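You operate a simulated robot arm through the tools that you are given. There is no shell and no other tool. Be economical: measure what you need, move in short steps, check, and stop when the job is done.

The job below is to be done with a simulated robot arm. You get a single attempt, and the scene is never put back.

JOB
Swap the orange spanner on the trolley top for the white one.
Fine: white spanner from the red drawer onto the top, orange spanner into that drawer; shut it. Where these are worked on the way, their far stop is far enough and under half their travel is too little: red drawer.
Where things are to end (x, y in the base frame): white spanner within 60 mm of [740, 160]; orange spanner within 60 mm of [860, 10].
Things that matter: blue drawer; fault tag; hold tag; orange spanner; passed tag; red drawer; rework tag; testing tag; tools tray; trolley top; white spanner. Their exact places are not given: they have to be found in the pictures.

The check looks at the end state, three seconds after you hand in, the way a careful person would. Anything else that was tipped, shoved, dropped, spilled or broken makes it a failure.

ROBOT AND FRAMES
A 7-joint arm with a two-finger gripper on a trunk, on a base that drives. Base frame: it is fixed to the floor where the robot stands at the start and does not move with it; the origin is under the middle of the robot, x ahead of it, y to its left, z up. Readings come in mm, degrees, newtons and seconds.
With the tool pointing down near the work surface it reaches from about 120 to 360 mm from the robot's upright axis, wherever it stands. Its first joint turns from -143.0 to 143.0 degrees. Places, roughly: blue drawer [700, 100, 500]; red drawer [700, 100, 700]; tools tray [800, 100, 700]; trolley top [700, 0, 900]. Payload 1.47 kg.
Tool frame: the origin (TCP) lies between the finger pads and is the grasp point; the fingertips stand 16 mm ahead of it; z points along the fingers, y is the line along which they close. The gripper opens to 87 mm. The gripper's body begins 55 mm behind the TCP.
Orientation is told as [roll, pitch, yaw] about the base's x, y, z axes, in that order, counted from this pose: with the fingers straight down and closing along the base's y, the tool's x points along the base's -x, its y along +y and its z along -z.

CONTROLS
- The arm moves only by the tool drive_tool. Its argument "commands" is a list of rows, each a list of 7 numbers: the shift along the tool's x, y, z in units of 100 mm (1.0 is 100 mm), then the turn, a rotation vector about the tool's x, y, z in units of 45 degrees (1.0 is 45 degrees), then the gripper command, from -1 (fully open) to 1 (shut), values between in proportion. In form: [[x, y, z, rx, ry, rz, grip], ...]. A call has 1 to 20 rows; each row is the pose to reach, as a shift and turn from the pose commanded when the call began, along the tool's axes at that moment. A call with a number of a shift or a turn outside -1 to 1 is refused whole. Rows are played at 5 a second. More than 50 mm and 8.6 degrees between two rows, or a gripper value outside its range, and nothing of the call is played. A pose out of reach is approached as far as the arm can. The call stops where the force on the tool passes 90 N (or 10 N more than at its start, if that is more) or the arm is blocked; 0.2 s more then pass. Each finger travels about 45 mm/s and halts on what it meets, pressing with about 28 N; the grip force reading is that of the motor and also rises with nothing between the fingers. The clock runs only during rows and for 0.2 s after the last one: add rows that repeat a pose to give the fingers time. It gives the time, the measured TCP pose, the force on the tool (base axes), the opening and the grip force at its end, in the units of the frame above (readings bear some noise), with the torque about the TCP (base axes, N m) and any sound that the robot's microphone picked up.
- Cameras (640 x 400 px; columns grow to the right, rows downward): "scene" is now at [145.6, 0.2, 1496.2]; the picture's right is [0.00, -1.00, 0.00], its down [-0.79, -0.00, -0.61] and it looks along [0.61, 0.00, -0.79] (base axes); focal length 268 px, centre (320, 200). "wrist" rides on the gripper at [73, 12, -90] in the tool frame; the picture's right is [-0.16, 0.99, 0.00], its down [-0.72, -0.12, -0.68] and it looks along [-0.67, -0.11, 0.73] (tool axes); focal length 247 px, centre (320, 200).
- get_image(camera): a new picture of that camera. It takes no simulated time.
- move_column(by): slides the trunk up (or, below 0, down) by that many mm; the arm and the scene camera ride with it, the base frame stays. It gives what a move gives, with no picture.
- drive_base(legs): drives the robot by 1 to 6 legs, each [ahead, left, turn to the left] in mm, mm and degrees, along the robot's own axes; the way and the turn of a leg run together, so that a leg with both is an arc; at most 1500 mm and 180 degrees a leg. The arm and the cameras ride along, it lands a little off, and it stops where it bumps. It gives what a move gives.
- pan_tilt(pan, tilt): turns the head with the scene camera to pan (to the left, within 86 degrees either way) and tilt (down, from -29 to 69), counted from straight ahead of the robot. It gives what a move gives.
- pixel_to_xyz(camera, pixels): for up to 12 pixels [column, row] of the newest picture of that camera ("zoom" is the newest enlarged one), the place [x, y, z] in the base frame of the surface seen there, good to about 2 mm. It takes no simulated time.
- zoom(camera, box): a new picture of the part [left, top, right, bottom] of that camera's present view, enlarged. It takes no simulated time.
- job_done(): hands the job in; it is judged then, once.

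Keep the steps short. Do not move on a guess: measure, check each grasp and each placing, and mend mistakes. In all there are 80 turns and 48 pictures (those below and enlarged ones count). Leave the gripper open and the arm clear of the work at the hand-in unless told otherwise, and finish with a single line.

The tools are called by a JSON object that holds its "name" and its "arguments". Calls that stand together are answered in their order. drive_tool: Moves the arm, as the interface text tells. Its arguments: {"type":"object","properties":{"commands":{"type":"array","items":{"type":"array","items":{"type":"number"}}}},"required":["commands"]} The other tools are called the same way: move_column (by) slides the trunk up or down; drive_base (legs) drives the base; pan_tilt (pan, tilt) turns the head that bears the scene camera; get_image (camera) takes a picture; pixel_to_xyz (camera, pixels) gives the place of the surface under pixels of a picture; zoom (camera, box) takes an enlarged picture of a part of a camera's view; job_done () hands the job in.

At the start:

```text
time_s: 0.0
eef_pos: [483.1, -125.2, 1130.8]
tool_rot: [0.0, 0.0, 0.1]
wrist_force: [0.5, -0.9, 1.2]
ft_torque: [-0.01, 0.01, -0.01]
grip_width: 87.1
gripper_force: 0.1
trunk travel left (down, up): [-843.0, 397.0]
robot x, y, heading: [5.3, -0.7, 0.1]
head pan, tilt: [0.3, 52.3]
```

scene: 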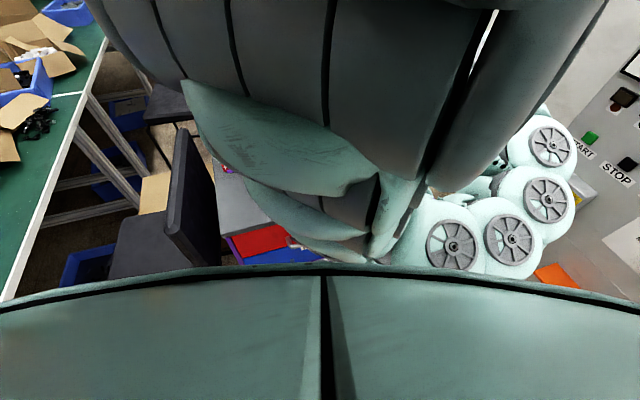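
wrist: 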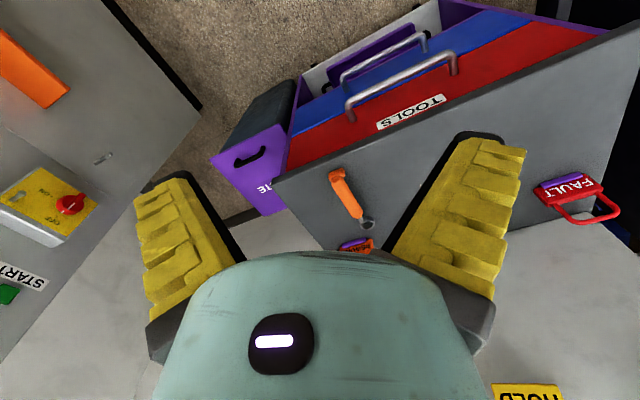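

The wrist picture shows the trolley with red and blue drawer fronts, and the orange spanner on its top. I'll measure these first.

{"name": "pixel_to_xyz", "arguments": {"camera": "wrist", "pixels": [[337, 175], [367, 224], [350, 200], [350, 118], [455, 72], [345, 80], [425, 45], [280, 180], [620, 45], [565, 180], [592, 212], [355, 245]]}}

{"name": "zoom", "arguments": {"camera": "wrist", "box": [200, 0, 640, 275]}}

```text
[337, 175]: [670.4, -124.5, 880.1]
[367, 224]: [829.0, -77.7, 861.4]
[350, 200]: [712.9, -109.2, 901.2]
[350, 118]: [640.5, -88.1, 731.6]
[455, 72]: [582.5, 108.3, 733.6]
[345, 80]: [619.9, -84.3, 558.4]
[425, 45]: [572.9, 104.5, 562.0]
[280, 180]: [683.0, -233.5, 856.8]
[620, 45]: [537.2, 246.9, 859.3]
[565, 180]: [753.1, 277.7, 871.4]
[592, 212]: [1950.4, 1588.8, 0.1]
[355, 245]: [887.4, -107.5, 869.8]
```

```text
1.45 times, centred on (420, 138) of wrist
```

zoom: 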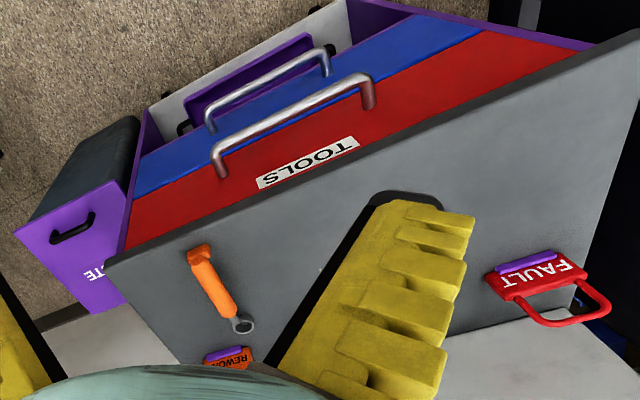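

The trolley is turned about 17°, with its top near z=860. Next I'll try other head angles to see the surroundings, since the arm blocks the middle of the scene view.

{"name": "pan_tilt", "arguments": {"pan": 20, "tilt": 35}}

{"name": "get_image", "arguments": {"camera": "scene"}}

```text
time_s: 0.8
eef_pos: [483.6, -126.3, 1131.7]
tool_rot: [0.0, 0.0, -0.1]
wrist_force: [0.2, 0.0, 0.0]
ft_torque: [0.0, -0.01, 0.0]
grip_width: 87.2
gripper_force: 0.1
trunk travel left (down, up): [-843.0, 397.0]
robot x, y, heading: [-1.9, 2.6, 0.0]
head pan, tilt: [20.0, 35.0]
```

```text
44 pictures are left
```

scene: 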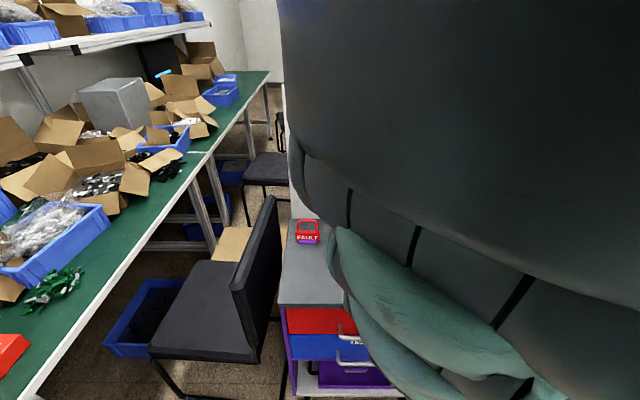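

The chair stands left of the trolley. I'll measure the chair, trolley front and machine to know how much room the base has.

{"name": "pixel_to_xyz", "arguments": {"camera": "scene", "pixels": [[278, 305], [285, 308], [286, 333], [338, 320], [338, 312], [345, 345], [262, 355], [240, 285], [270, 200], [300, 395], [305, 240], [300, 390]]}}

{"name": "pixel_to_xyz", "arguments": {"camera": "wrist", "pixels": [[200, 105], [100, 0], [40, 60], [70, 205], [240, 60], [320, 20], [230, 165], [290, 90], [540, 20], [430, 200], [620, 200], [520, 390]]}}

```text
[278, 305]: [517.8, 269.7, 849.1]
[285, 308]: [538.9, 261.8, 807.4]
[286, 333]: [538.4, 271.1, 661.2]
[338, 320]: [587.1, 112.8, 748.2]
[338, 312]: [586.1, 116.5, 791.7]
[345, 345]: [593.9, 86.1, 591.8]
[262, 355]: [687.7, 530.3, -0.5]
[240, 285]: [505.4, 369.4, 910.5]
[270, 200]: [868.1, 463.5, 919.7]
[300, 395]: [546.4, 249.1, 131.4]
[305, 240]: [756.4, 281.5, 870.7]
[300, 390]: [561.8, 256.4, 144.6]
```

```text
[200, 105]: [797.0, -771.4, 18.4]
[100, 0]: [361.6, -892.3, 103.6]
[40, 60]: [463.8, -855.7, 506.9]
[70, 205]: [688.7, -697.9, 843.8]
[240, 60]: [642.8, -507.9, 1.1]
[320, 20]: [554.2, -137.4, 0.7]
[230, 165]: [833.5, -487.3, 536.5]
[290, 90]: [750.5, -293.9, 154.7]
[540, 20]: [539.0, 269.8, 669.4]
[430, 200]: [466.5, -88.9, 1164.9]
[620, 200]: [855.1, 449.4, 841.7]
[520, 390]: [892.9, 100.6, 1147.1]
```

The trolley's outward face points along about (-0.957, -0.291). I'll shift right and turn about 17° left to face it squarely, keeping clear of it.

{"name": "drive_base", "arguments": {"legs": [[0, -170, 0], [0, 0, 17]]}}

{"name": "pan_tilt", "arguments": {"pan": 0, "tilt": 60}}

{"name": "get_image", "arguments": {"camera": "wrist"}}

```text
time_s: 3.2
eef_pos: [497.8, -153.6, 1129.9]
tool_rot: [0.0, 0.0, 16.1]
wrist_force: [0.6, 0.5, 0.3]
ft_torque: [0.01, 0.02, -0.01]
grip_width: 87.0
gripper_force: 0.0
trunk travel left (down, up): [-843.0, 397.0]
robot x, y, heading: [0.3, -168.8, 16.1]
head pan, tilt: [20.0, 35.0]
```

```text
time_s: 4.1
eef_pos: [497.3, -154.4, 1131.6]
tool_rot: [0.0, 0.0, 16.0]
wrist_force: [-0.6, -0.1, 1.0]
ft_torque: [0.02, 0.01, -0.02]
grip_width: 86.9
gripper_force: 0.1
trunk travel left (down, up): [-843.0, 397.0]
robot x, y, heading: [-0.7, -167.5, 16.2]
head pan, tilt: [0.0, 60.0]
```

```text
43 pictures are left
```

wrist: 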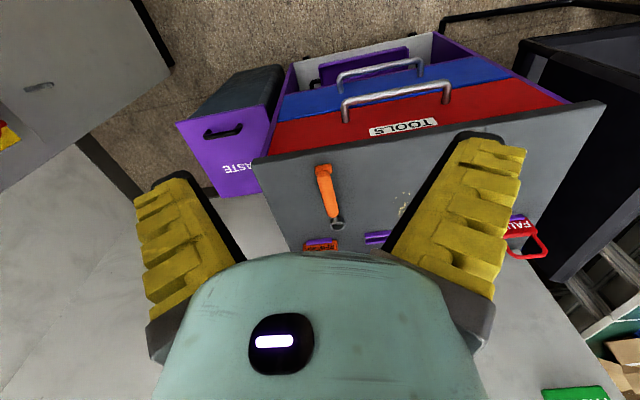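

Now roughly square to it. I'll measure the handle, edges, spanner and tags again.

{"name": "pixel_to_xyz", "arguments": {"camera": "wrist", "pixels": [[262, 160], [600, 106], [345, 120], [448, 98], [346, 103], [395, 94], [445, 84], [323, 170], [330, 195], [338, 222], [322, 244], [374, 238]]}}

{"name": "zoom", "arguments": {"camera": "wrist", "box": [240, 20, 560, 260]}}

```text
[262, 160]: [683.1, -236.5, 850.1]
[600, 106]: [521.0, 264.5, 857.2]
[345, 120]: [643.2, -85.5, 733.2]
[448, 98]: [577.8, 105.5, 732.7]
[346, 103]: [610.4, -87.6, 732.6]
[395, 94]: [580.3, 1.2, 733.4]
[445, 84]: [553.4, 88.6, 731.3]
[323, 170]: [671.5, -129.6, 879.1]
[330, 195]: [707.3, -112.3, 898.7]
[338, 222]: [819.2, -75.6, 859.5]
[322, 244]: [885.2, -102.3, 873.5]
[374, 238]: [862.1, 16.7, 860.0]
```

```text
1.67 times, centred on (400, 140) of wrist
```

zoom: 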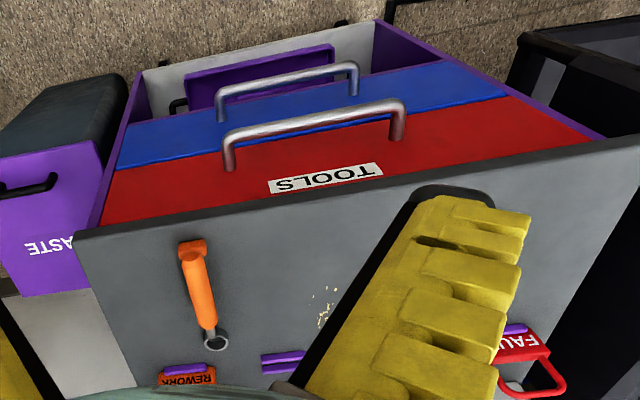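

Trolley yaw is about 18°. The red handle bar runs from (610,-88) to (553,89) at z≈732, about 33 mm off the drawer front. I'll correct the heading, then start turning the gripper 90° about its axis so it closes across the bar.

{"name": "drive_base", "arguments": {"legs": [[0, 0, 1.8]]}}

{"name": "drive_tool", "arguments": {"commands": [[0, 0, 0, 0, 0, 0.16, -1], [0, 0.1, 0, 0, 0, 0.33, -1], [0, 0.2, 0, 0, 0, 0.5, -1], [0, 0.3, 0, 0, 0, 0.66, -1], [0, 0.4, 0, 0, 0, 0.83, -1], [0, 0.5, 0, 0, 0, 1, -1]]}}

```text
time_s: 4.9
eef_pos: [497.7, -137.9, 1130.3]
tool_rot: [0.0, 0.0, 17.9]
wrist_force: [0.2, -0.8, 0.5]
ft_torque: [-0.01, 0.0, 0.03]
grip_width: 87.4
gripper_force: 0.0
trunk travel left (down, up): [-843.0, 397.0]
robot x, y, heading: [-2.2, -167.6, 18.0]
head pan, tilt: [0.0, 60.0]
```

```text
time_s: 6.3
eef_pos: [482.8, -91.6, 1129.9]
tool_rot: [0.0, 0.0, -27.2]
wrist_force: [0.8, 0.5, 1.1]
ft_torque: [-0.01, -0.02, -0.02]
grip_width: 87.4
gripper_force: 0.0
trunk travel left (down, up): [-843.0, 397.0]
robot x, y, heading: [-2.4, -167.3, 17.8]
head pan, tilt: [0.0, 60.0]
```

Second 45° of the twist, with another 70 mm to the left.

{"name": "drive_tool", "arguments": {"commands": [[0.08, 0.08, 0, 0, 0, 0.16, -1], [0.16, 0.16, 0, 0, 0, 0.33, -1], [0.25, 0.25, 0, 0, 0, 0.5, -1], [0.33, 0.33, 0, 0, 0, 0.66, -1], [0.42, 0.42, 0, 0, 0, 0.83, -1], [0.5, 0.5, 0, 0, 0, 1, -1]]}}

{"name": "drive_tool", "arguments": {"commands": [[0, 0, 0, -0.16, 0, 0, -1], [0, 0, 0, -0.33, 0, 0, -1], [0, 0, 0, -0.5, 0, 0, -1], [0, 0, 0, -0.66, 0, 0, -1], [0, 0, 0, -0.83, 0, 0, -1], [0, 0, 0, -1, 0, 0, -1]]}}

{"name": "get_image", "arguments": {"camera": "wrist"}}

{"name": "get_image", "arguments": {"camera": "scene"}}

```text
time_s: 7.7
eef_pos: [469.5, -17.7, 1142.2]
tool_rot: [-0.1, -0.1, -72.4]
wrist_force: [-0.5, -0.3, -0.4]
ft_torque: [0.03, -0.02, -0.03]
grip_width: 87.1
gripper_force: 0.2
out of reach, approached as far as the arm can: row 4, 5, 6
trunk travel left (down, up): [-843.0, 397.0]
robot x, y, heading: [-2.7, -166.9, 17.7]
head pan, tilt: [0.0, 60.0]
```

```text
time_s: 9.3
eef_pos: [550.9, 64.6, 1121.4]
tool_rot: [53.2, 0.1, -61.9]
wrist_force: [1.2, 1.3, 0.4]
ft_torque: [-0.03, 0.04, 0.01]
grip_width: 87.2
gripper_force: 0.0
out of reach, approached as far as the arm can: row 1, 2, 3, 4, 5, 6
trunk travel left (down, up): [-843.0, 397.0]
robot x, y, heading: [0.4, -167.0, 18.0]
head pan, tilt: [0.0, 60.0]
stopped in row 6: the arm was blocked; the commanded pose is now the measured one
```

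```text
41 pictures are left
```

wrist: 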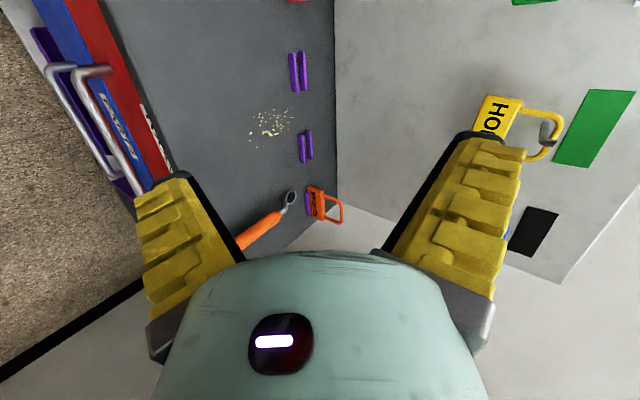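

```text
40 pictures are left
```

scene: 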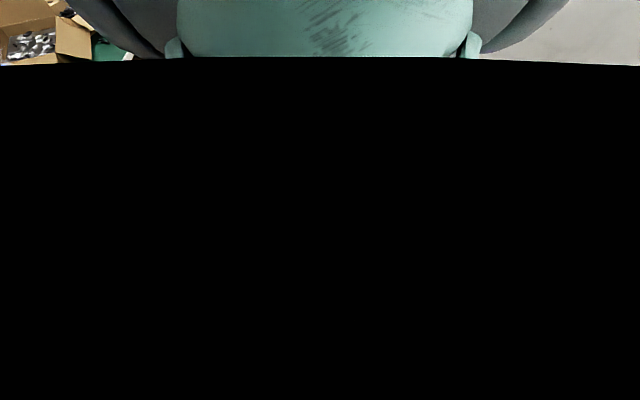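

The arm is near its outer limit. I'll draw the TCP back toward the robot by about 120 mm and right by 80 mm.

{"name": "drive_tool", "arguments": {"commands": [[-0.12, -0.16, -0.2, 0, 0, 0, -1], [-0.24, -0.32, -0.4, 0, 0, 0, -1], [-0.36, -0.48, -0.6, 0, 0, 0, -1], [-0.48, -0.64, -0.8, 0, 0, 0, -1], [-0.58, -0.79, -1, 0, 0, 0, -1]]}}

{"name": "pan_tilt", "arguments": {"pan": 0, "tilt": 45}}

{"name": "get_image", "arguments": {"camera": "scene"}}

```text
time_s: 10.5
eef_pos: [504.5, -25.1, 1082.4]
tool_rot: [54.2, -1.1, -61.5]
wrist_force: [0.1, -0.6, 0.5]
ft_torque: [-0.03, 0.02, -0.01]
grip_width: 86.8
gripper_force: 0.1
out of reach, approached as far as the arm can: row 1, 2, 3, 4, 5
trunk travel left (down, up): [-843.0, 397.0]
robot x, y, heading: [-1.8, -166.8, 18.0]
head pan, tilt: [0.0, 60.0]
```

```text
time_s: 11.3
eef_pos: [504.9, -25.8, 1080.7]
tool_rot: [54.1, -0.7, -62.2]
wrist_force: [0.3, -1.0, 0.2]
ft_torque: [-0.01, 0.02, 0.01]
grip_width: 87.0
gripper_force: 0.1
trunk travel left (down, up): [-843.0, 397.0]
robot x, y, heading: [-1.4, -162.9, 18.1]
head pan, tilt: [0.0, 45.0]
```

```text
39 pictures are left
```

scene: 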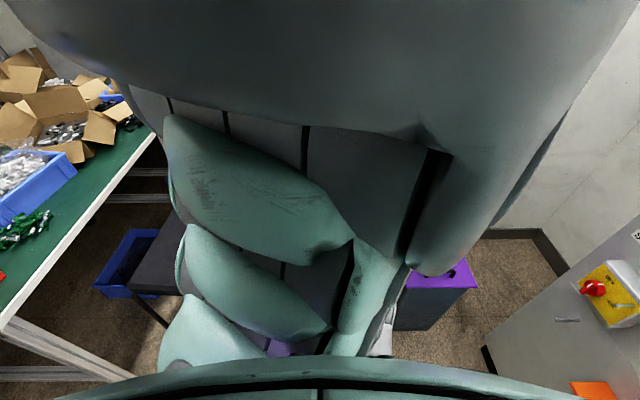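

Tilting out this far runs into the arm's limits. A simpler way is tool straight down and wide open, with only the far finger hooked behind the bar. First I'll go back to vertical while retracting 100 mm.

{"name": "drive_tool", "arguments": {"commands": [[0.03, -0.1, -0.13, 0.16, 0, 0, -1], [0.06, -0.2, -0.26, 0.33, 0, 0, -1], [0.09, -0.3, -0.39, 0.5, 0, 0, -1], [0.12, -0.4, -0.52, 0.66, 0, 0, -1], [0.15, -0.5, -0.65, 0.83, 0, 0, -1], [0.17, -0.59, -0.79, 1, 0, 0, -1]]}}

```text
time_s: 12.7
eef_pos: [452.0, -45.2, 1036.6]
tool_rot: [7.8, 0.3, -62.0]
wrist_force: [-0.1, 0.2, -0.2]
ft_torque: [-0.02, -0.01, 0.03]
grip_width: 87.0
gripper_force: 0.0
out of reach, approached as far as the arm can: row 1, 2, 3, 4, 5, 6
trunk travel left (down, up): [-843.0, 397.0]
robot x, y, heading: [-1.8, -166.8, 18.0]
head pan, tilt: [0.0, 45.0]
```

Now finish making it vertical, and command lower and a bit further out, which should bring the commanded pose back into reach.

{"name": "drive_tool", "arguments": {"commands": [[0, 0.2, 0.3, 0.09, 0, 0.1, -1], [0, 0.4, 0.6, 0.17, 0, 0.22, -1], [0, 0.6, 0.9, 0.17, 0, 0.22, -1], [0, 0.6, 1, 0.17, 0, 0.22, -1]]}}

{"name": "get_image", "arguments": {"camera": "wrist"}}

```text
time_s: 13.7
eef_pos: [521.1, -13.6, 942.8]
tool_rot: [0.1, 0.9, -71.8]
wrist_force: [0.2, 0.5, -0.6]
ft_torque: [-0.02, -0.01, 0.0]
grip_width: 87.0
gripper_force: 0.1
trunk travel left (down, up): [-843.0, 397.0]
robot x, y, heading: [-1.1, -165.9, 17.9]
head pan, tilt: [0.0, 45.0]
```

```text
38 pictures are left
```

wrist: 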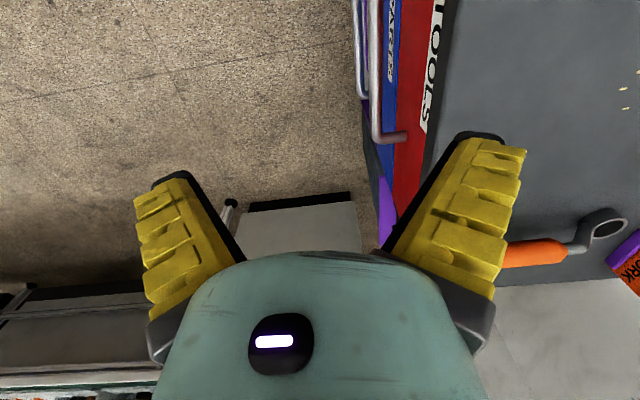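

Now reachable: vertical, closing along the drawer's axis, in front of the handle. I'll measure the bar, drawer front and top edge accurately from here.

{"name": "pixel_to_xyz", "arguments": {"camera": "wrist", "pixels": [[371, 60], [374, 60], [377, 60], [373, 20], [373, 110], [405, 137], [398, 60], [420, 60], [450, 60], [447, 90], [455, 30], [440, 115]]}}

{"name": "zoom", "arguments": {"camera": "wrist", "box": [340, 0, 500, 140]}}

```text
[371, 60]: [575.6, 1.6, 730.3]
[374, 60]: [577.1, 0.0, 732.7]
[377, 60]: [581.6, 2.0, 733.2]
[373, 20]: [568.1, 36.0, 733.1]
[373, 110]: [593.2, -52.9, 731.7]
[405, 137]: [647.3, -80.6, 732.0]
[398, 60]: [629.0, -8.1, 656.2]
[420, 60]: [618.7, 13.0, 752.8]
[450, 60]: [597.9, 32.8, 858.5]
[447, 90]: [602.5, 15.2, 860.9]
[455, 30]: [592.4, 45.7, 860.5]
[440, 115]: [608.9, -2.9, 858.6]
```

```text
2.86 times, centred on (420, 70) of wrist
```

zoom: 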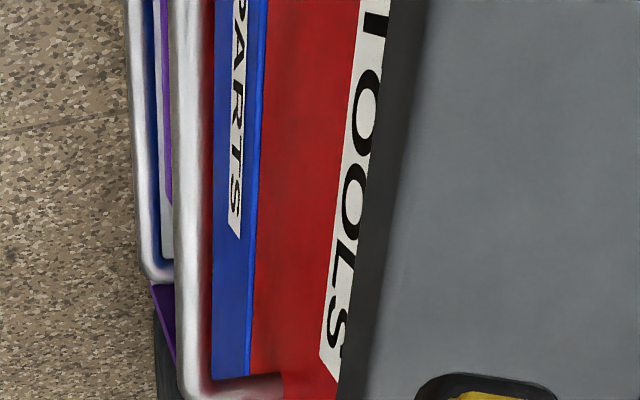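

By depth, the bar spans s≈598–608, the overhanging top edge is at 629 and the drawer front at 644. The far finger should go down at s≈613–623, so the TCP must be at s=570. I'll shift 27 mm forward, lower the column 120 mm, then look.

{"name": "drive_tool", "arguments": {"commands": [[0, 0.27, 0, 0, -0.02, 0, -1], [0, 0.27, 0, 0, -0.02, 0, -1]]}}

{"name": "move_column", "arguments": {"by": -120}}

{"name": "get_image", "arguments": {"camera": "wrist"}}

```text
time_s: 14.3
eef_pos: [548.8, -3.6, 944.5]
tool_rot: [0.3, 0.1, -71.8]
wrist_force: [0.3, -0.1, 0.5]
ft_torque: [-0.01, 0.01, -0.03]
grip_width: 87.0
gripper_force: 0.1
trunk travel left (down, up): [-843.0, 397.0]
robot x, y, heading: [3.5, -165.9, 18.1]
head pan, tilt: [0.0, 45.0]
```

```text
time_s: 15.4
eef_pos: [562.0, -0.7, 858.8]
tool_rot: [2.7, -0.1, -71.7]
wrist_force: [-19.5, -7.3, 46.0]
ft_torque: [0.83, -2.45, -0.15]
grip_width: 91.1
gripper_force: 0.0
trunk travel left (down, up): [-747.0, 493.0]
robot x, y, heading: [-2.2, -170.4, 18.0]
head pan, tilt: [0.0, 45.0]
stopped: the force on the tool passed its limit at 133 N (the readings are from after the stop); the commanded pose is now the measured one
```

```text
36 pictures are left
```

wrist: 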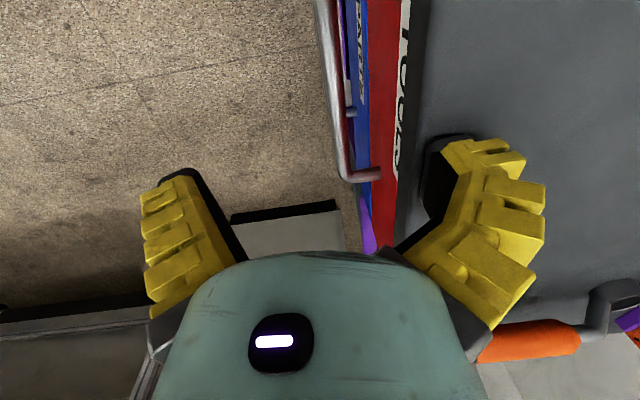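

The far finger came down on the top's edge. Lifting straight back up.

{"name": "move_column", "arguments": {"by": 60}}

{"name": "get_image", "arguments": {"camera": "wrist"}}

```text
time_s: 16.4
eef_pos: [556.7, -1.1, 915.9]
tool_rot: [1.9, 0.0, -71.8]
wrist_force: [0.5, -0.5, 0.4]
ft_torque: [0.04, 0.0, -0.03]
grip_width: 86.9
gripper_force: 0.0
trunk travel left (down, up): [-807.0, 433.0]
robot x, y, heading: [-1.3, -168.0, 17.6]
head pan, tilt: [0.0, 45.0]
```

```text
35 pictures are left
```

wrist: 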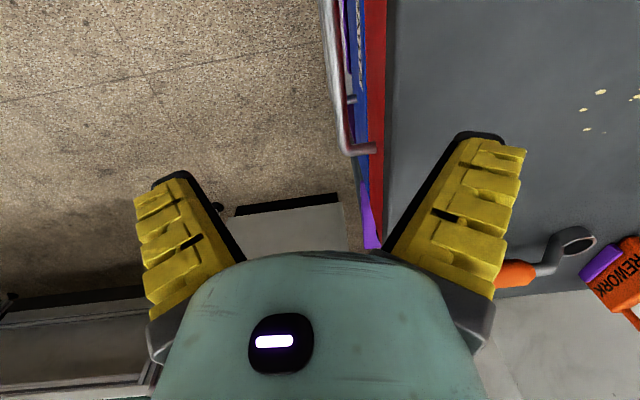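

I'll check that the trolley hasn't moved, and where the finger's outer face really is.

{"name": "pixel_to_xyz", "arguments": {"camera": "wrist", "pixels": [[330, 60], [334, 60], [338, 60], [386, 60], [392, 60], [395, 120], [375, 149], [457, 138], [480, 138], [480, 132], [520, 152], [585, 245]]}}

```text
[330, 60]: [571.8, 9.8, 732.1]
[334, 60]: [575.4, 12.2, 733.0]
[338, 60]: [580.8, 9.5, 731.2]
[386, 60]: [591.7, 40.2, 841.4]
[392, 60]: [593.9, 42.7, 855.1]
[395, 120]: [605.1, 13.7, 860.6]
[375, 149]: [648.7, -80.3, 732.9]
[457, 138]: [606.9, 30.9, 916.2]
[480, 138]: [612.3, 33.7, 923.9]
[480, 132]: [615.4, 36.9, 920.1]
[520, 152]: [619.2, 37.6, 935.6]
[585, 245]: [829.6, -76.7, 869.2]
```

Nothing moved. The finger needs more room than a vertical descent leaves. Tilting the tool 15° forward gives a roughly 47 mm channel between the bar and the overhang. I'll back off 61 mm and tilt by 13°.

{"name": "drive_tool", "arguments": {"commands": [[0, -0.3, 0, -0.14, 0, 0, -1], [0, -0.61, 0, -0.291, 0, 0, -1], [0, -0.61, 0, -0.291, 0, 0, -1]]}}

```text
time_s: 17.2
eef_pos: [499.9, -21.1, 912.6]
tool_rot: [15.2, -0.1, -71.7]
wrist_force: [0.6, -0.6, 0.4]
ft_torque: [-0.01, 0.0, -0.02]
grip_width: 86.9
gripper_force: 0.1
trunk travel left (down, up): [-807.0, 433.0]
robot x, y, heading: [-2.5, -166.8, 17.8]
head pan, tilt: [0.0, 45.0]
```

The TCP is on the planned line (offset 739.5). I'll advance 100 mm along the tool axis and look.

{"name": "drive_tool", "arguments": {"commands": [[0, 0, 0.25, 0, 0, 0, -1], [0, 0, 0.5, 0, 0, 0, -1], [0, 0, 0.75, 0, 0, 0, -1], [0, 0, 1, 0, 0, 0, -1]]}}

{"name": "get_image", "arguments": {"camera": "wrist"}}

```text
time_s: 18.2
eef_pos: [527.5, -13.6, 818.7]
tool_rot: [15.2, 0.1, -71.6]
wrist_force: [0.3, -0.8, 1.3]
ft_torque: [-0.01, 0.03, 0.0]
grip_width: 86.9
gripper_force: 0.1
trunk travel left (down, up): [-807.0, 433.0]
robot x, y, heading: [0.3, -164.9, 18.2]
head pan, tilt: [0.0, 45.0]
```

```text
34 pictures are left
```

wrist: 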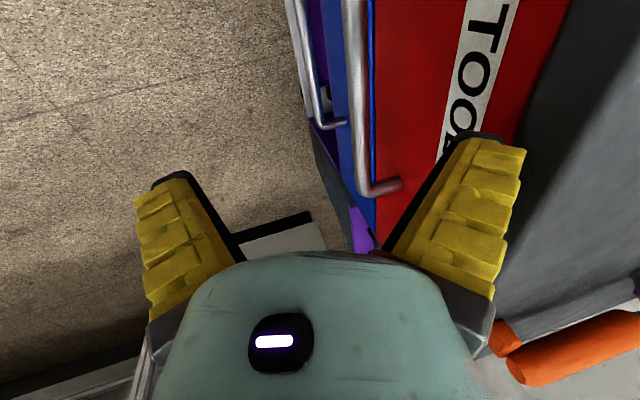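

Clear so far. Advancing the remaining 96 mm so the far finger passes behind the bar.

{"name": "drive_tool", "arguments": {"commands": [[0, -0.02, 0.25, 0, 0, 0, -1], [0, -0.02, 0.5, 0, 0, 0, -1], [0, -0.02, 0.75, 0, 0, 0, -1], [0, -0.02, 0.96, 0, 0, 0, -1]]}}

{"name": "get_image", "arguments": {"camera": "wrist"}}

```text
time_s: 19.2
eef_pos: [536.9, -12.0, 764.6]
tool_rot: [15.2, 0.0, -71.7]
wrist_force: [0.8, 0.0, 0.5]
ft_torque: [0.03, -0.03, 0.03]
grip_width: 87.0
gripper_force: 0.2
out of reach, approached as far as the arm can: row 3, 4
trunk travel left (down, up): [-807.0, 433.0]
robot x, y, heading: [-1.1, -168.5, 17.8]
head pan, tilt: [0.0, 45.0]
```

```text
33 pictures are left
```

wrist: 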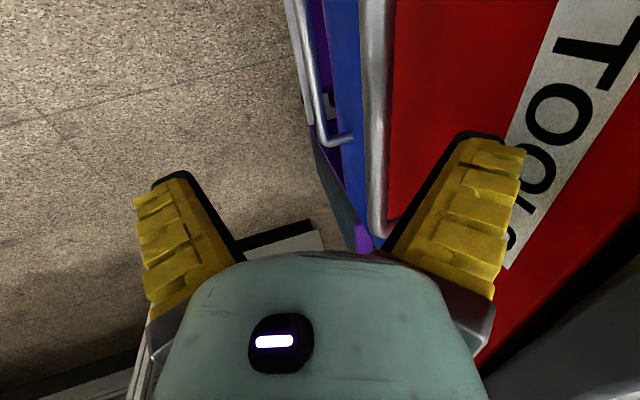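

The arm's downward range ended at z=765. I'll raise the arm slightly and go 13 mm forward, then lower with the column instead.

{"name": "drive_tool", "arguments": {"commands": [[0, 0.18, -0.16, 0, 0, 0, -1], [0, 0.18, -0.16, 0, 0, 0, -1]]}}

```text
time_s: 19.8
eef_pos: [551.0, -7.1, 785.6]
tool_rot: [15.2, 0.1, -71.8]
wrist_force: [0.7, 0.9, 0.6]
ft_torque: [0.04, -0.01, 0.0]
grip_width: 86.8
gripper_force: 0.1
trunk travel left (down, up): [-807.0, 433.0]
robot x, y, heading: [-3.5, -167.6, 17.8]
head pan, tilt: [0.0, 45.0]
```

{"name": "move_column", "arguments": {"by": -62}}

{"name": "get_image", "arguments": {"camera": "wrist"}}

```text
time_s: 20.8
eef_pos: [551.2, -8.5, 723.8]
tool_rot: [15.2, 0.0, -71.7]
wrist_force: [0.6, -0.3, -0.4]
ft_torque: [-0.01, -0.01, 0.03]
grip_width: 87.1
gripper_force: 0.0
trunk travel left (down, up): [-745.0, 495.0]
robot x, y, heading: [-1.0, -170.4, 17.9]
head pan, tilt: [0.0, 45.0]
```

```text
32 pictures are left
```

wrist: 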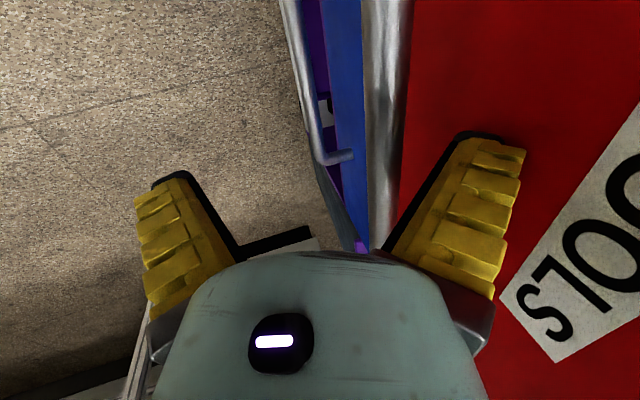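

No force, and the far finger is behind the bar. I'll pull by driving straight back, 150 mm first.

{"name": "drive_base", "arguments": {"legs": [[-150, 0, 0]]}}

{"name": "get_image", "arguments": {"camera": "wrist"}}

```text
time_s: 22.2
eef_pos: [405.8, -53.3, 722.1]
tool_rot: [15.1, 0.0, -71.7]
wrist_force: [0.3, -0.9, 0.2]
ft_torque: [0.03, -0.01, -0.01]
grip_width: 87.0
gripper_force: 0.1
trunk travel left (down, up): [-745.0, 495.0]
robot x, y, heading: [-145.1, -211.1, 18.0]
head pan, tilt: [0.0, 45.0]
```

```text
31 pictures are left
```

wrist: 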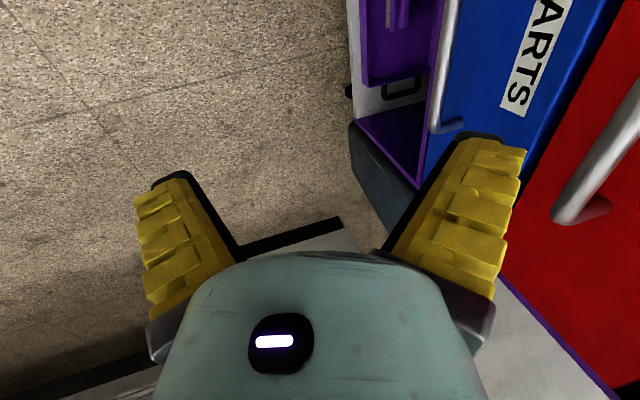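

The bar seems to have been left behind. I'll measure where it is now.

{"name": "pixel_to_xyz", "arguments": {"camera": "wrist", "pixels": [[625, 140], [580, 215], [620, 60], [450, 60], [600, 330], [457, 138], [480, 136], [520, 155], [430, 200]]}}

```text
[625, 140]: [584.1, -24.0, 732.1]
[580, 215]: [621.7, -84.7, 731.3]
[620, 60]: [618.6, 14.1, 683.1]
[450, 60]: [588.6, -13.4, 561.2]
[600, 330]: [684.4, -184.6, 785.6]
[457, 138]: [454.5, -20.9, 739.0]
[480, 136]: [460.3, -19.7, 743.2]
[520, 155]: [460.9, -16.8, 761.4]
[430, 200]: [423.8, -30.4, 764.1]
```

The drawer did not move. When wide open, the fingertips swing outward and back, so the finger never got below the bar. I'll set the opening to about 40 mm and see where the fingertip is then.

{"name": "drive_tool", "arguments": {"commands": [[0, 0, 0, 0, 0, 0, 0.08], [0, 0, 0, 0, 0, 0, 0.08], [0, 0, 0, 0, 0, 0, 0.08], [0, 0, 0, 0, 0, 0, 0.08]]}}

{"name": "zoom", "arguments": {"camera": "wrist", "box": [120, 80, 600, 380]}}

```text
time_s: 23.2
eef_pos: [406.3, -53.0, 722.4]
tool_rot: [15.2, 0.0, -71.6]
wrist_force: [-0.5, 0.8, -1.2]
ft_torque: [-0.01, 0.01, 0.03]
grip_width: 45.7
gripper_force: 4.1
trunk travel left (down, up): [-745.0, 495.0]
robot x, y, heading: [-146.7, -214.9, 18.2]
head pan, tilt: [0.0, 45.0]
```

```text
1.33 times, centred on (360, 230) of wrist
```

zoom: 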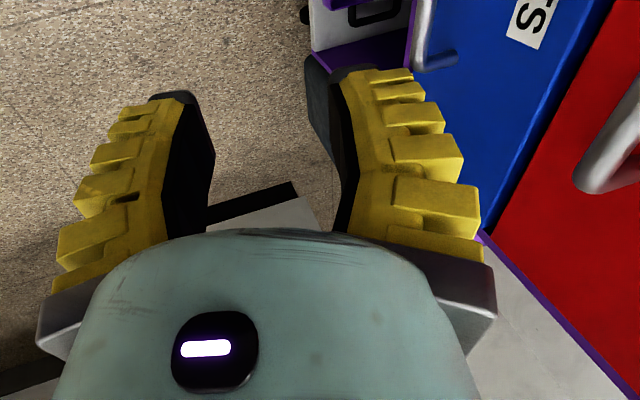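

{"name": "pixel_to_xyz", "arguments": {"camera": "zoom", "pixels": [[348, 78], [372, 74], [405, 76], [345, 200], [430, 205], [318, 62], [190, 105], [155, 98], [180, 180], [208, 150], [360, 160], [460, 255]]}}

```text
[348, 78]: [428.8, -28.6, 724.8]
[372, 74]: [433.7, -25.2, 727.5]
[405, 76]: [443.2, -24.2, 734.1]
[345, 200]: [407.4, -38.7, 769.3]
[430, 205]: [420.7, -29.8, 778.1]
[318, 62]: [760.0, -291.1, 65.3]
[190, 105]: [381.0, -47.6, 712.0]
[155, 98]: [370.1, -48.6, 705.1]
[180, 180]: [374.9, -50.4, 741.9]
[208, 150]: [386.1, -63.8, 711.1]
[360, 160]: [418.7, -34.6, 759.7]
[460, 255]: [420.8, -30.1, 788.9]
```

At this opening the fingertip is about 12 mm thick and its end lies about 5 mm ahead of the TCP. I'll raise 45 mm, drive forward 160 mm, and re-check the position before lowering behind the bar.

{"name": "move_column", "arguments": {"by": 45}}

{"name": "drive_base", "arguments": {"legs": [[160, 0, 0]]}}

{"name": "get_image", "arguments": {"camera": "wrist"}}

```text
time_s: 24.1
eef_pos: [405.0, -54.8, 767.5]
tool_rot: [15.1, 0.1, -71.8]
wrist_force: [0.2, -0.4, 0.0]
ft_torque: [-0.02, 0.02, -0.01]
grip_width: 45.8
gripper_force: 3.9
trunk travel left (down, up): [-790.0, 450.0]
robot x, y, heading: [-144.7, -215.9, 18.2]
head pan, tilt: [0.0, 45.0]
```

```text
time_s: 25.5
eef_pos: [555.4, -4.3, 768.0]
tool_rot: [15.2, 0.1, -71.7]
wrist_force: [-0.2, 0.5, -0.8]
ft_torque: [0.03, 0.03, 0.01]
grip_width: 45.9
gripper_force: 4.5
trunk travel left (down, up): [-790.0, 450.0]
robot x, y, heading: [5.4, -162.6, 17.9]
head pan, tilt: [0.0, 45.0]
```

```text
29 pictures are left
```

wrist: 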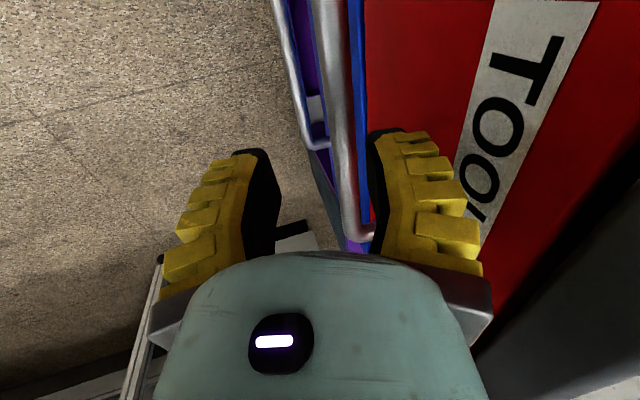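

s=579, and 594 is needed. I'll move 15 mm forward with the arm, then lower 48 mm with the column.

{"name": "drive_tool", "arguments": {"commands": [[0, 0.15, 0.04, 0, 0, 0, 0.08], [0, 0.15, 0.04, 0, 0, 0, 0.08]]}}

{"name": "move_column", "arguments": {"by": -50}}

{"name": "get_image", "arguments": {"camera": "wrist"}}

```text
time_s: 26.1
eef_pos: [571.4, -0.5, 768.2]
tool_rot: [15.1, 0.1, -71.7]
wrist_force: [1.3, 0.2, -0.2]
ft_torque: [0.01, 0.01, 0.04]
grip_width: 45.7
gripper_force: 4.0
trunk travel left (down, up): [-790.0, 450.0]
robot x, y, heading: [1.8, -166.1, 18.0]
head pan, tilt: [0.0, 45.0]
```

```text
time_s: 27.0
eef_pos: [571.8, -0.7, 718.4]
tool_rot: [15.2, 0.0, -71.6]
wrist_force: [0.5, -0.6, 0.4]
ft_torque: [0.0, 0.04, 0.01]
grip_width: 45.9
gripper_force: 4.3
trunk travel left (down, up): [-740.0, 500.0]
robot x, y, heading: [7.1, -167.6, 17.9]
head pan, tilt: [0.0, 45.0]
```

```text
28 pictures are left
```

wrist: 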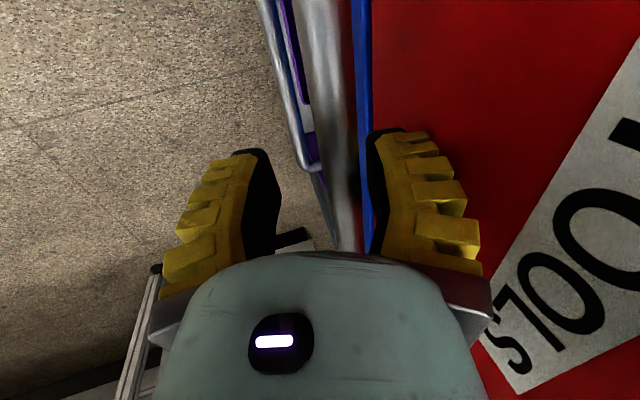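

The bar is now clearly between the fingers. I'll close on it to hold it.

{"name": "drive_tool", "arguments": {"commands": [[0, 0, 0, 0, 0, 0, 0.5], [0, 0, 0, 0, 0, 0, 1], [0, 0, 0, 0, 0, 0, 1], [0, 0, 0, 0, 0, 0, 1], [0, 0, 0, 0, 0, 0, 1]]}}

```text
time_s: 28.2
eef_pos: [568.2, -0.8, 716.5]
tool_rot: [14.9, 0.0, -71.6]
wrist_force: [1.2, 0.0, -11.3]
ft_torque: [0.04, -0.04, -0.05]
grip_width: 9.2
gripper_force: 30.2
trunk travel left (down, up): [-740.0, 500.0]
robot x, y, heading: [1.1, -165.0, 18.1]
head pan, tilt: [0.0, 45.0]
```

Gripped: width is 9 mm on the bar. Pulling back 150 mm with the base.

{"name": "drive_base", "arguments": {"legs": [[-150, 0, 0]]}}

{"name": "get_image", "arguments": {"camera": "wrist"}}

```text
time_s: 29.6
eef_pos: [424.8, -47.9, 716.2]
tool_rot: [14.7, 0.0, -71.8]
wrist_force: [-2.3, -2.9, -19.3]
ft_torque: [0.04, -0.05, -0.03]
grip_width: 6.9
gripper_force: 30.2
trunk travel left (down, up): [-740.0, 500.0]
robot x, y, heading: [-137.3, -214.7, 17.9]
head pan, tilt: [0.0, 45.0]
```

```text
27 pictures are left
```

wrist: 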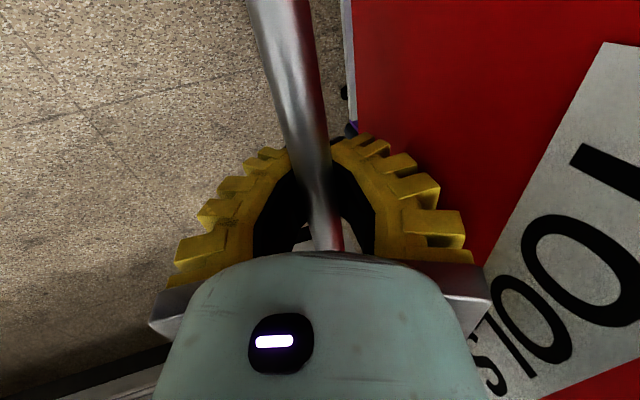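

The drawer follows. Pulling another 120 mm and watching the force for the stop.

{"name": "drive_base", "arguments": {"legs": [[-120, 0, 0]]}}

{"name": "get_image", "arguments": {"camera": "wrist"}}

```text
time_s: 30.8
eef_pos: [310.7, -86.0, 716.2]
tool_rot: [14.7, -0.1, -71.7]
wrist_force: [-1.1, -2.0, -21.4]
ft_torque: [0.05, -0.05, -0.07]
grip_width: 6.1
gripper_force: 30.1
trunk travel left (down, up): [-740.0, 500.0]
robot x, y, heading: [-251.9, -247.2, 18.0]
head pan, tilt: [0.0, 45.0]
```

```text
26 pictures are left
```

wrist: 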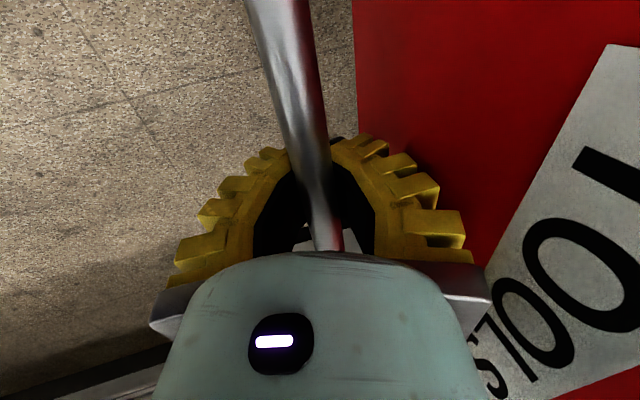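

About 265 mm open. I'll pull another 60 mm to look for the stop.

{"name": "drive_base", "arguments": {"legs": [[-60, 0, 0]]}}

{"name": "get_image", "arguments": {"camera": "wrist"}}

```text
time_s: 31.8
eef_pos: [283.8, -95.4, 731.8]
tool_rot: [17.2, -0.1, -71.7]
wrist_force: [37.8, 14.6, 41.3]
ft_torque: [0.35, -0.89, -0.01]
grip_width: 26.4
gripper_force: 30.1
trunk travel left (down, up): [-740.0, 500.0]
robot x, y, heading: [-306.0, -264.1, 17.9]
head pan, tilt: [0.0, 45.0]
```

```text
25 pictures are left
```

wrist: 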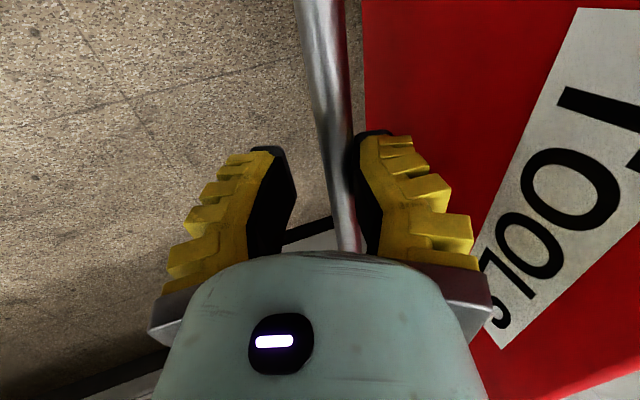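

It reached the far stop at about 295 mm, and the pull force is still on. I'll ease forward a little, open the fingers and lift off.

{"name": "drive_base", "arguments": {"legs": [[12, 0, 0]]}}

{"name": "drive_tool", "arguments": {"commands": [[0, 0, 0, 0, 0, 0, 0.1], [0, 0, 0, 0, 0, 0, 0.1], [0, 0, 0, 0, 0, 0, 0.1], [0, 0, 0, 0, 0, 0, 0.1]]}}

{"name": "move_column", "arguments": {"by": 80}}

```text
time_s: 32.5
eef_pos: [294.9, -91.6, 728.9]
tool_rot: [17.6, -0.2, -71.8]
wrist_force: [25.1, 9.4, 29.0]
ft_torque: [0.02, -0.27, -0.09]
grip_width: 18.7
gripper_force: 29.8
trunk travel left (down, up): [-740.0, 500.0]
robot x, y, heading: [-294.8, -259.0, 17.6]
head pan, tilt: [0.0, 45.0]
```

```text
time_s: 33.5
eef_pos: [282.8, -96.0, 724.1]
tool_rot: [17.0, -0.1, -71.9]
wrist_force: [1.3, 0.2, 0.5]
ft_torque: [-0.01, 0.02, -0.02]
grip_width: 44.9
gripper_force: 3.8
trunk travel left (down, up): [-740.0, 500.0]
robot x, y, heading: [-294.1, -263.8, 17.8]
head pan, tilt: [0.0, 45.0]
```

```text
time_s: 34.7
eef_pos: [282.6, -95.7, 804.2]
tool_rot: [17.0, -0.1, -71.8]
wrist_force: [-0.6, -0.2, 0.6]
ft_torque: [0.02, 0.01, 0.0]
grip_width: 45.0
gripper_force: 3.8
trunk travel left (down, up): [-820.0, 420.0]
robot x, y, heading: [-295.9, -261.2, 17.7]
head pan, tilt: [0.0, 45.0]
```

Released cleanly. Raising further to look into the drawer from above.

{"name": "move_column", "arguments": {"by": 230}}

{"name": "drive_tool", "arguments": {"commands": [[0, 0, 0, 0.18, 0, 0, -1], [0, 0, 0, 0.378, 0, 0, -1], [0, 0, 0, 0.378, 0, 0, -1]]}}

{"name": "pan_tilt", "arguments": {"pan": 0, "tilt": 40}}

{"name": "get_image", "arguments": {"camera": "wrist"}}

{"name": "get_image", "arguments": {"camera": "scene"}}

```text
time_s: 37.1
eef_pos: [283.2, -96.3, 1033.8]
tool_rot: [17.0, 0.0, -71.8]
wrist_force: [0.6, -0.6, -0.9]
ft_torque: [0.03, -0.01, 0.02]
grip_width: 45.0
gripper_force: 4.3
trunk travel left (down, up): [-1050.0, 190.0]
robot x, y, heading: [-296.9, -259.4, 18.0]
head pan, tilt: [0.0, 45.0]
```

```text
refused: row 2 steps farther than a row can; nothing moved
```

```text
time_s: 37.8
eef_pos: [283.5, -94.6, 1032.5]
tool_rot: [17.1, -0.1, -71.8]
wrist_force: [0.3, -0.2, 0.2]
ft_torque: [0.02, -0.03, 0.0]
grip_width: 44.9
gripper_force: 4.3
trunk travel left (down, up): [-1050.0, 190.0]
robot x, y, heading: [-293.3, -264.6, 17.7]
head pan, tilt: [0.0, 40.0]
```

```text
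24 pictures are left
```

wrist: 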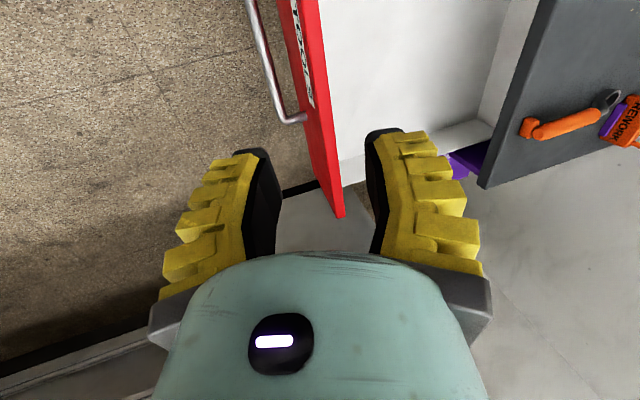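

```text
23 pictures are left
```

scene: 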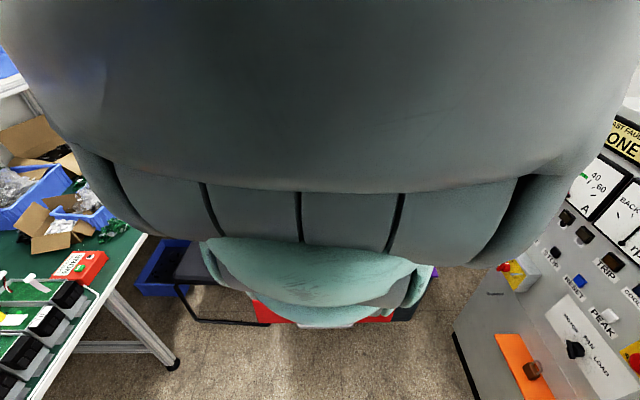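

The drawer is open and has a white inside. The spanner should be in the left part, out of view. I'll bring the tool vertical and turn it back to yaw 18° so the camera looks into the drawer.

{"name": "drive_tool", "arguments": {"commands": [[0, 0, 0, 0.126, 0, 0, -1], [0, 0, 0, 0.252, 0, 0, -1], [0, 0, 0, 0.378, 0, 0, -1]]}}

{"name": "drive_tool", "arguments": {"commands": [[0, 0, 0, 0, 0, -0.16, -1], [0, 0, 0, 0, 0, -0.33, -1], [0, 0, 0, 0, 0, -0.5, -1], [0, 0, 0, 0, 0, -0.66, -1], [0, 0, 0, 0, 0, -0.83, -1], [0, 0, 0, 0, 0, -1, -1]]}}

{"name": "drive_tool", "arguments": {"commands": [[0, 0, 0, 0, 0, -0.16, -1], [0, 0, 0, 0, 0, -0.33, -1], [0, 0, 0, 0, 0, -0.5, -1], [0, 0, 0, 0, 0, -0.66, -1], [0, 0, 0, 0, 0, -0.83, -1], [0, 0, 0, 0, 0, -1, -1]]}}

{"name": "get_image", "arguments": {"camera": "wrist"}}

```text
time_s: 38.6
eef_pos: [263.5, -120.8, 1051.8]
tool_rot: [2.8, -0.2, -71.8]
wrist_force: [-0.3, 0.4, -1.0]
ft_torque: [0.04, -0.07, -0.02]
grip_width: 87.0
gripper_force: 0.0
out of reach, approached as far as the arm can: row 1, 2, 3
trunk travel left (down, up): [-1050.0, 190.0]
robot x, y, heading: [-297.2, -265.5, 18.0]
head pan, tilt: [0.0, 40.0]
```

```text
time_s: 40.0
eef_pos: [263.5, -119.4, 1051.7]
tool_rot: [-0.1, -0.2, -26.7]
wrist_force: [-0.5, 0.7, 0.3]
ft_torque: [0.0, -0.01, -0.01]
grip_width: 87.2
gripper_force: 0.1
trunk travel left (down, up): [-1050.0, 190.0]
robot x, y, heading: [-292.5, -265.7, 17.9]
head pan, tilt: [0.0, 40.0]
```

```text
time_s: 41.4
eef_pos: [264.8, -119.8, 1050.8]
tool_rot: [0.0, 0.0, 18.4]
wrist_force: [-0.5, 0.4, -0.1]
ft_torque: [0.01, -0.01, -0.01]
grip_width: 87.3
gripper_force: 0.0
trunk travel left (down, up): [-1050.0, 190.0]
robot x, y, heading: [-296.5, -259.3, 17.8]
head pan, tilt: [0.0, 40.0]
```

```text
22 pictures are left
```

wrist: 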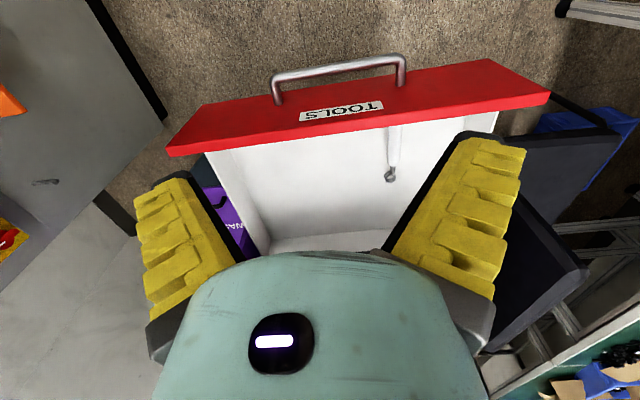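

The white spanner is visible near the drawer front, around (393,150). I'll zoom and measure it along with the drawer.

{"name": "zoom", "arguments": {"camera": "wrist", "box": [290, 60, 530, 210]}}

{"name": "pixel_to_xyz", "arguments": {"camera": "wrist", "pixels": [[393, 130], [393, 145], [393, 160], [390, 177], [360, 170], [310, 150], [330, 225], [170, 152], [548, 98], [325, 240], [340, 68], [250, 215]]}}

```text
2.67 times, centred on (410, 135) of wrist
```

zoom: 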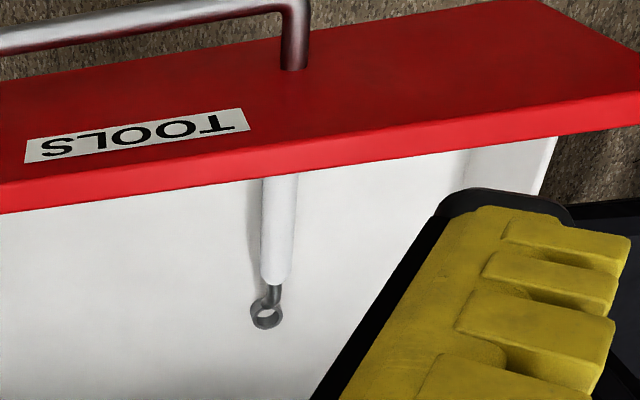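

```text
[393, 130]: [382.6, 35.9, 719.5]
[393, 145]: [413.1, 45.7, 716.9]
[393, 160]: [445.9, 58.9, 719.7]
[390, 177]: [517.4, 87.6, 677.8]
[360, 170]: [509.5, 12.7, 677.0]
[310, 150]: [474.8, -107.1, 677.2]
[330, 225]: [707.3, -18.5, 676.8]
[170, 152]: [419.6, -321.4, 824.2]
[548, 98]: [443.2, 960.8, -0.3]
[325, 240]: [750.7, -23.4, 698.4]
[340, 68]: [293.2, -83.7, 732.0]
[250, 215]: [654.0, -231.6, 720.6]
```

White spanner: handle top at z≈718 along the drawer axis, jaw at (517,88,678). Before driving closer to the open drawer I need my own front extent, so I'll look down at the robot's body.

{"name": "pan_tilt", "arguments": {"pan": 0, "tilt": 50}}

{"name": "get_image", "arguments": {"camera": "scene"}}

{"name": "pixel_to_xyz", "arguments": {"camera": "scene", "pixels": [[320, 290], [320, 310], [320, 350], [320, 390], [150, 310], [500, 310], [50, 330], [600, 330], [320, 220], [320, 240], [320, 260], [320, 100]]}}

```text
time_s: 42.1
eef_pos: [264.1, -119.8, 1051.6]
tool_rot: [0.0, 0.0, 18.3]
wrist_force: [-1.0, -0.3, -0.3]
ft_torque: [-0.01, 0.01, 0.0]
grip_width: 87.1
gripper_force: 0.1
trunk travel left (down, up): [-1050.0, 190.0]
robot x, y, heading: [-297.1, -263.4, 18.0]
head pan, tilt: [0.0, 50.0]
```

```text
20 pictures are left
```

scene: 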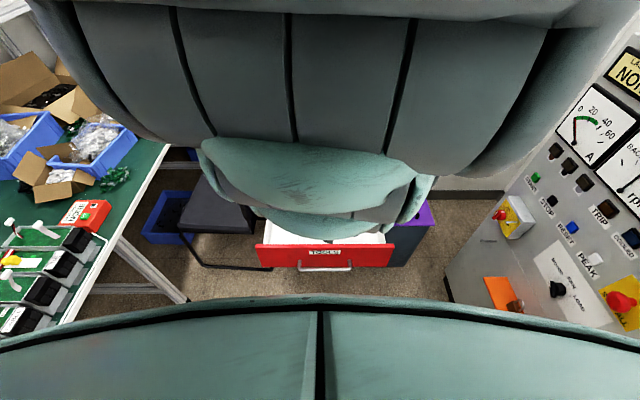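

```text
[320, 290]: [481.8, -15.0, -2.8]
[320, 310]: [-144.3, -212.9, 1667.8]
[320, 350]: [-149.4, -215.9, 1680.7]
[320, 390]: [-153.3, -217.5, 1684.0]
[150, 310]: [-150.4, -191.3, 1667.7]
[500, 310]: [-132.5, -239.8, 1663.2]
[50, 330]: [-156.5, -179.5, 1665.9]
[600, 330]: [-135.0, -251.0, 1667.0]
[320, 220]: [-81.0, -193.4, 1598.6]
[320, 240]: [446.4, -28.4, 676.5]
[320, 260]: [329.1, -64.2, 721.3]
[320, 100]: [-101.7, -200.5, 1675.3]
```

The rim in view is only the head, so the robot's base front remains unknown. I'll tip the wrist back toward the robot so its camera can see the base.

{"name": "drive_tool", "arguments": {"commands": [[0.3, 0, 0.1, 0, 0.15, 0, -1], [0.6, 0, 0.2, 0, 0.3, 0, -1], [0.9, 0, 0.3, 0, 0.46, 0, -1], [1, 0, 0.35, 0, 0.62, 0, -1], [1, 0, 0.35, 0, 0.78, 0, -1]]}}

{"name": "get_image", "arguments": {"camera": "wrist"}}

```text
time_s: 43.3
eef_pos: [143.5, -161.6, 1070.0]
tool_rot: [0.0, 31.4, 18.0]
wrist_force: [0.0, 0.1, 0.6]
ft_torque: [0.05, 0.03, 0.02]
grip_width: 86.7
gripper_force: 0.0
out of reach, approached as far as the arm can: row 1, 2, 3, 4, 5
trunk travel left (down, up): [-1050.0, 190.0]
robot x, y, heading: [-296.9, -260.5, 18.0]
head pan, tilt: [0.0, 50.0]
```

```text
19 pictures are left
```

wrist: 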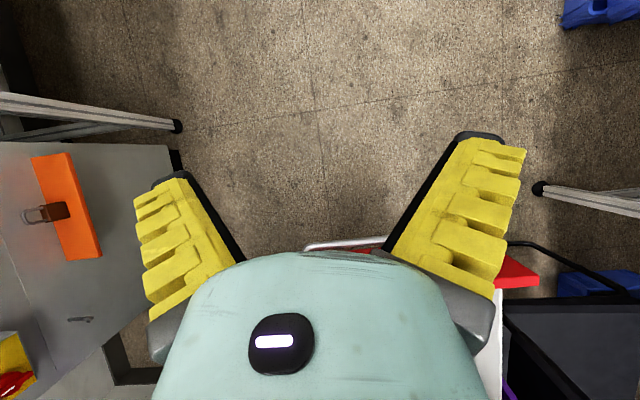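

{"name": "pixel_to_xyz", "arguments": {"camera": "wrist", "pixels": [[320, 3], [100, 3], [600, 3], [180, 125], [540, 188], [320, 100], [340, 243], [500, 250], [130, 370], [100, 250]]}}

```text
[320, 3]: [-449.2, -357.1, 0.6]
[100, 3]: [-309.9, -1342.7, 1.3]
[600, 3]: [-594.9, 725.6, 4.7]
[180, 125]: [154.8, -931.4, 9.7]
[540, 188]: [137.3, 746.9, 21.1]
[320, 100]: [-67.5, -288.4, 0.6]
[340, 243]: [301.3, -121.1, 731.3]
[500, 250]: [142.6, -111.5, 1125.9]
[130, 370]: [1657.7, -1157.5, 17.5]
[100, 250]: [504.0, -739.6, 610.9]
```

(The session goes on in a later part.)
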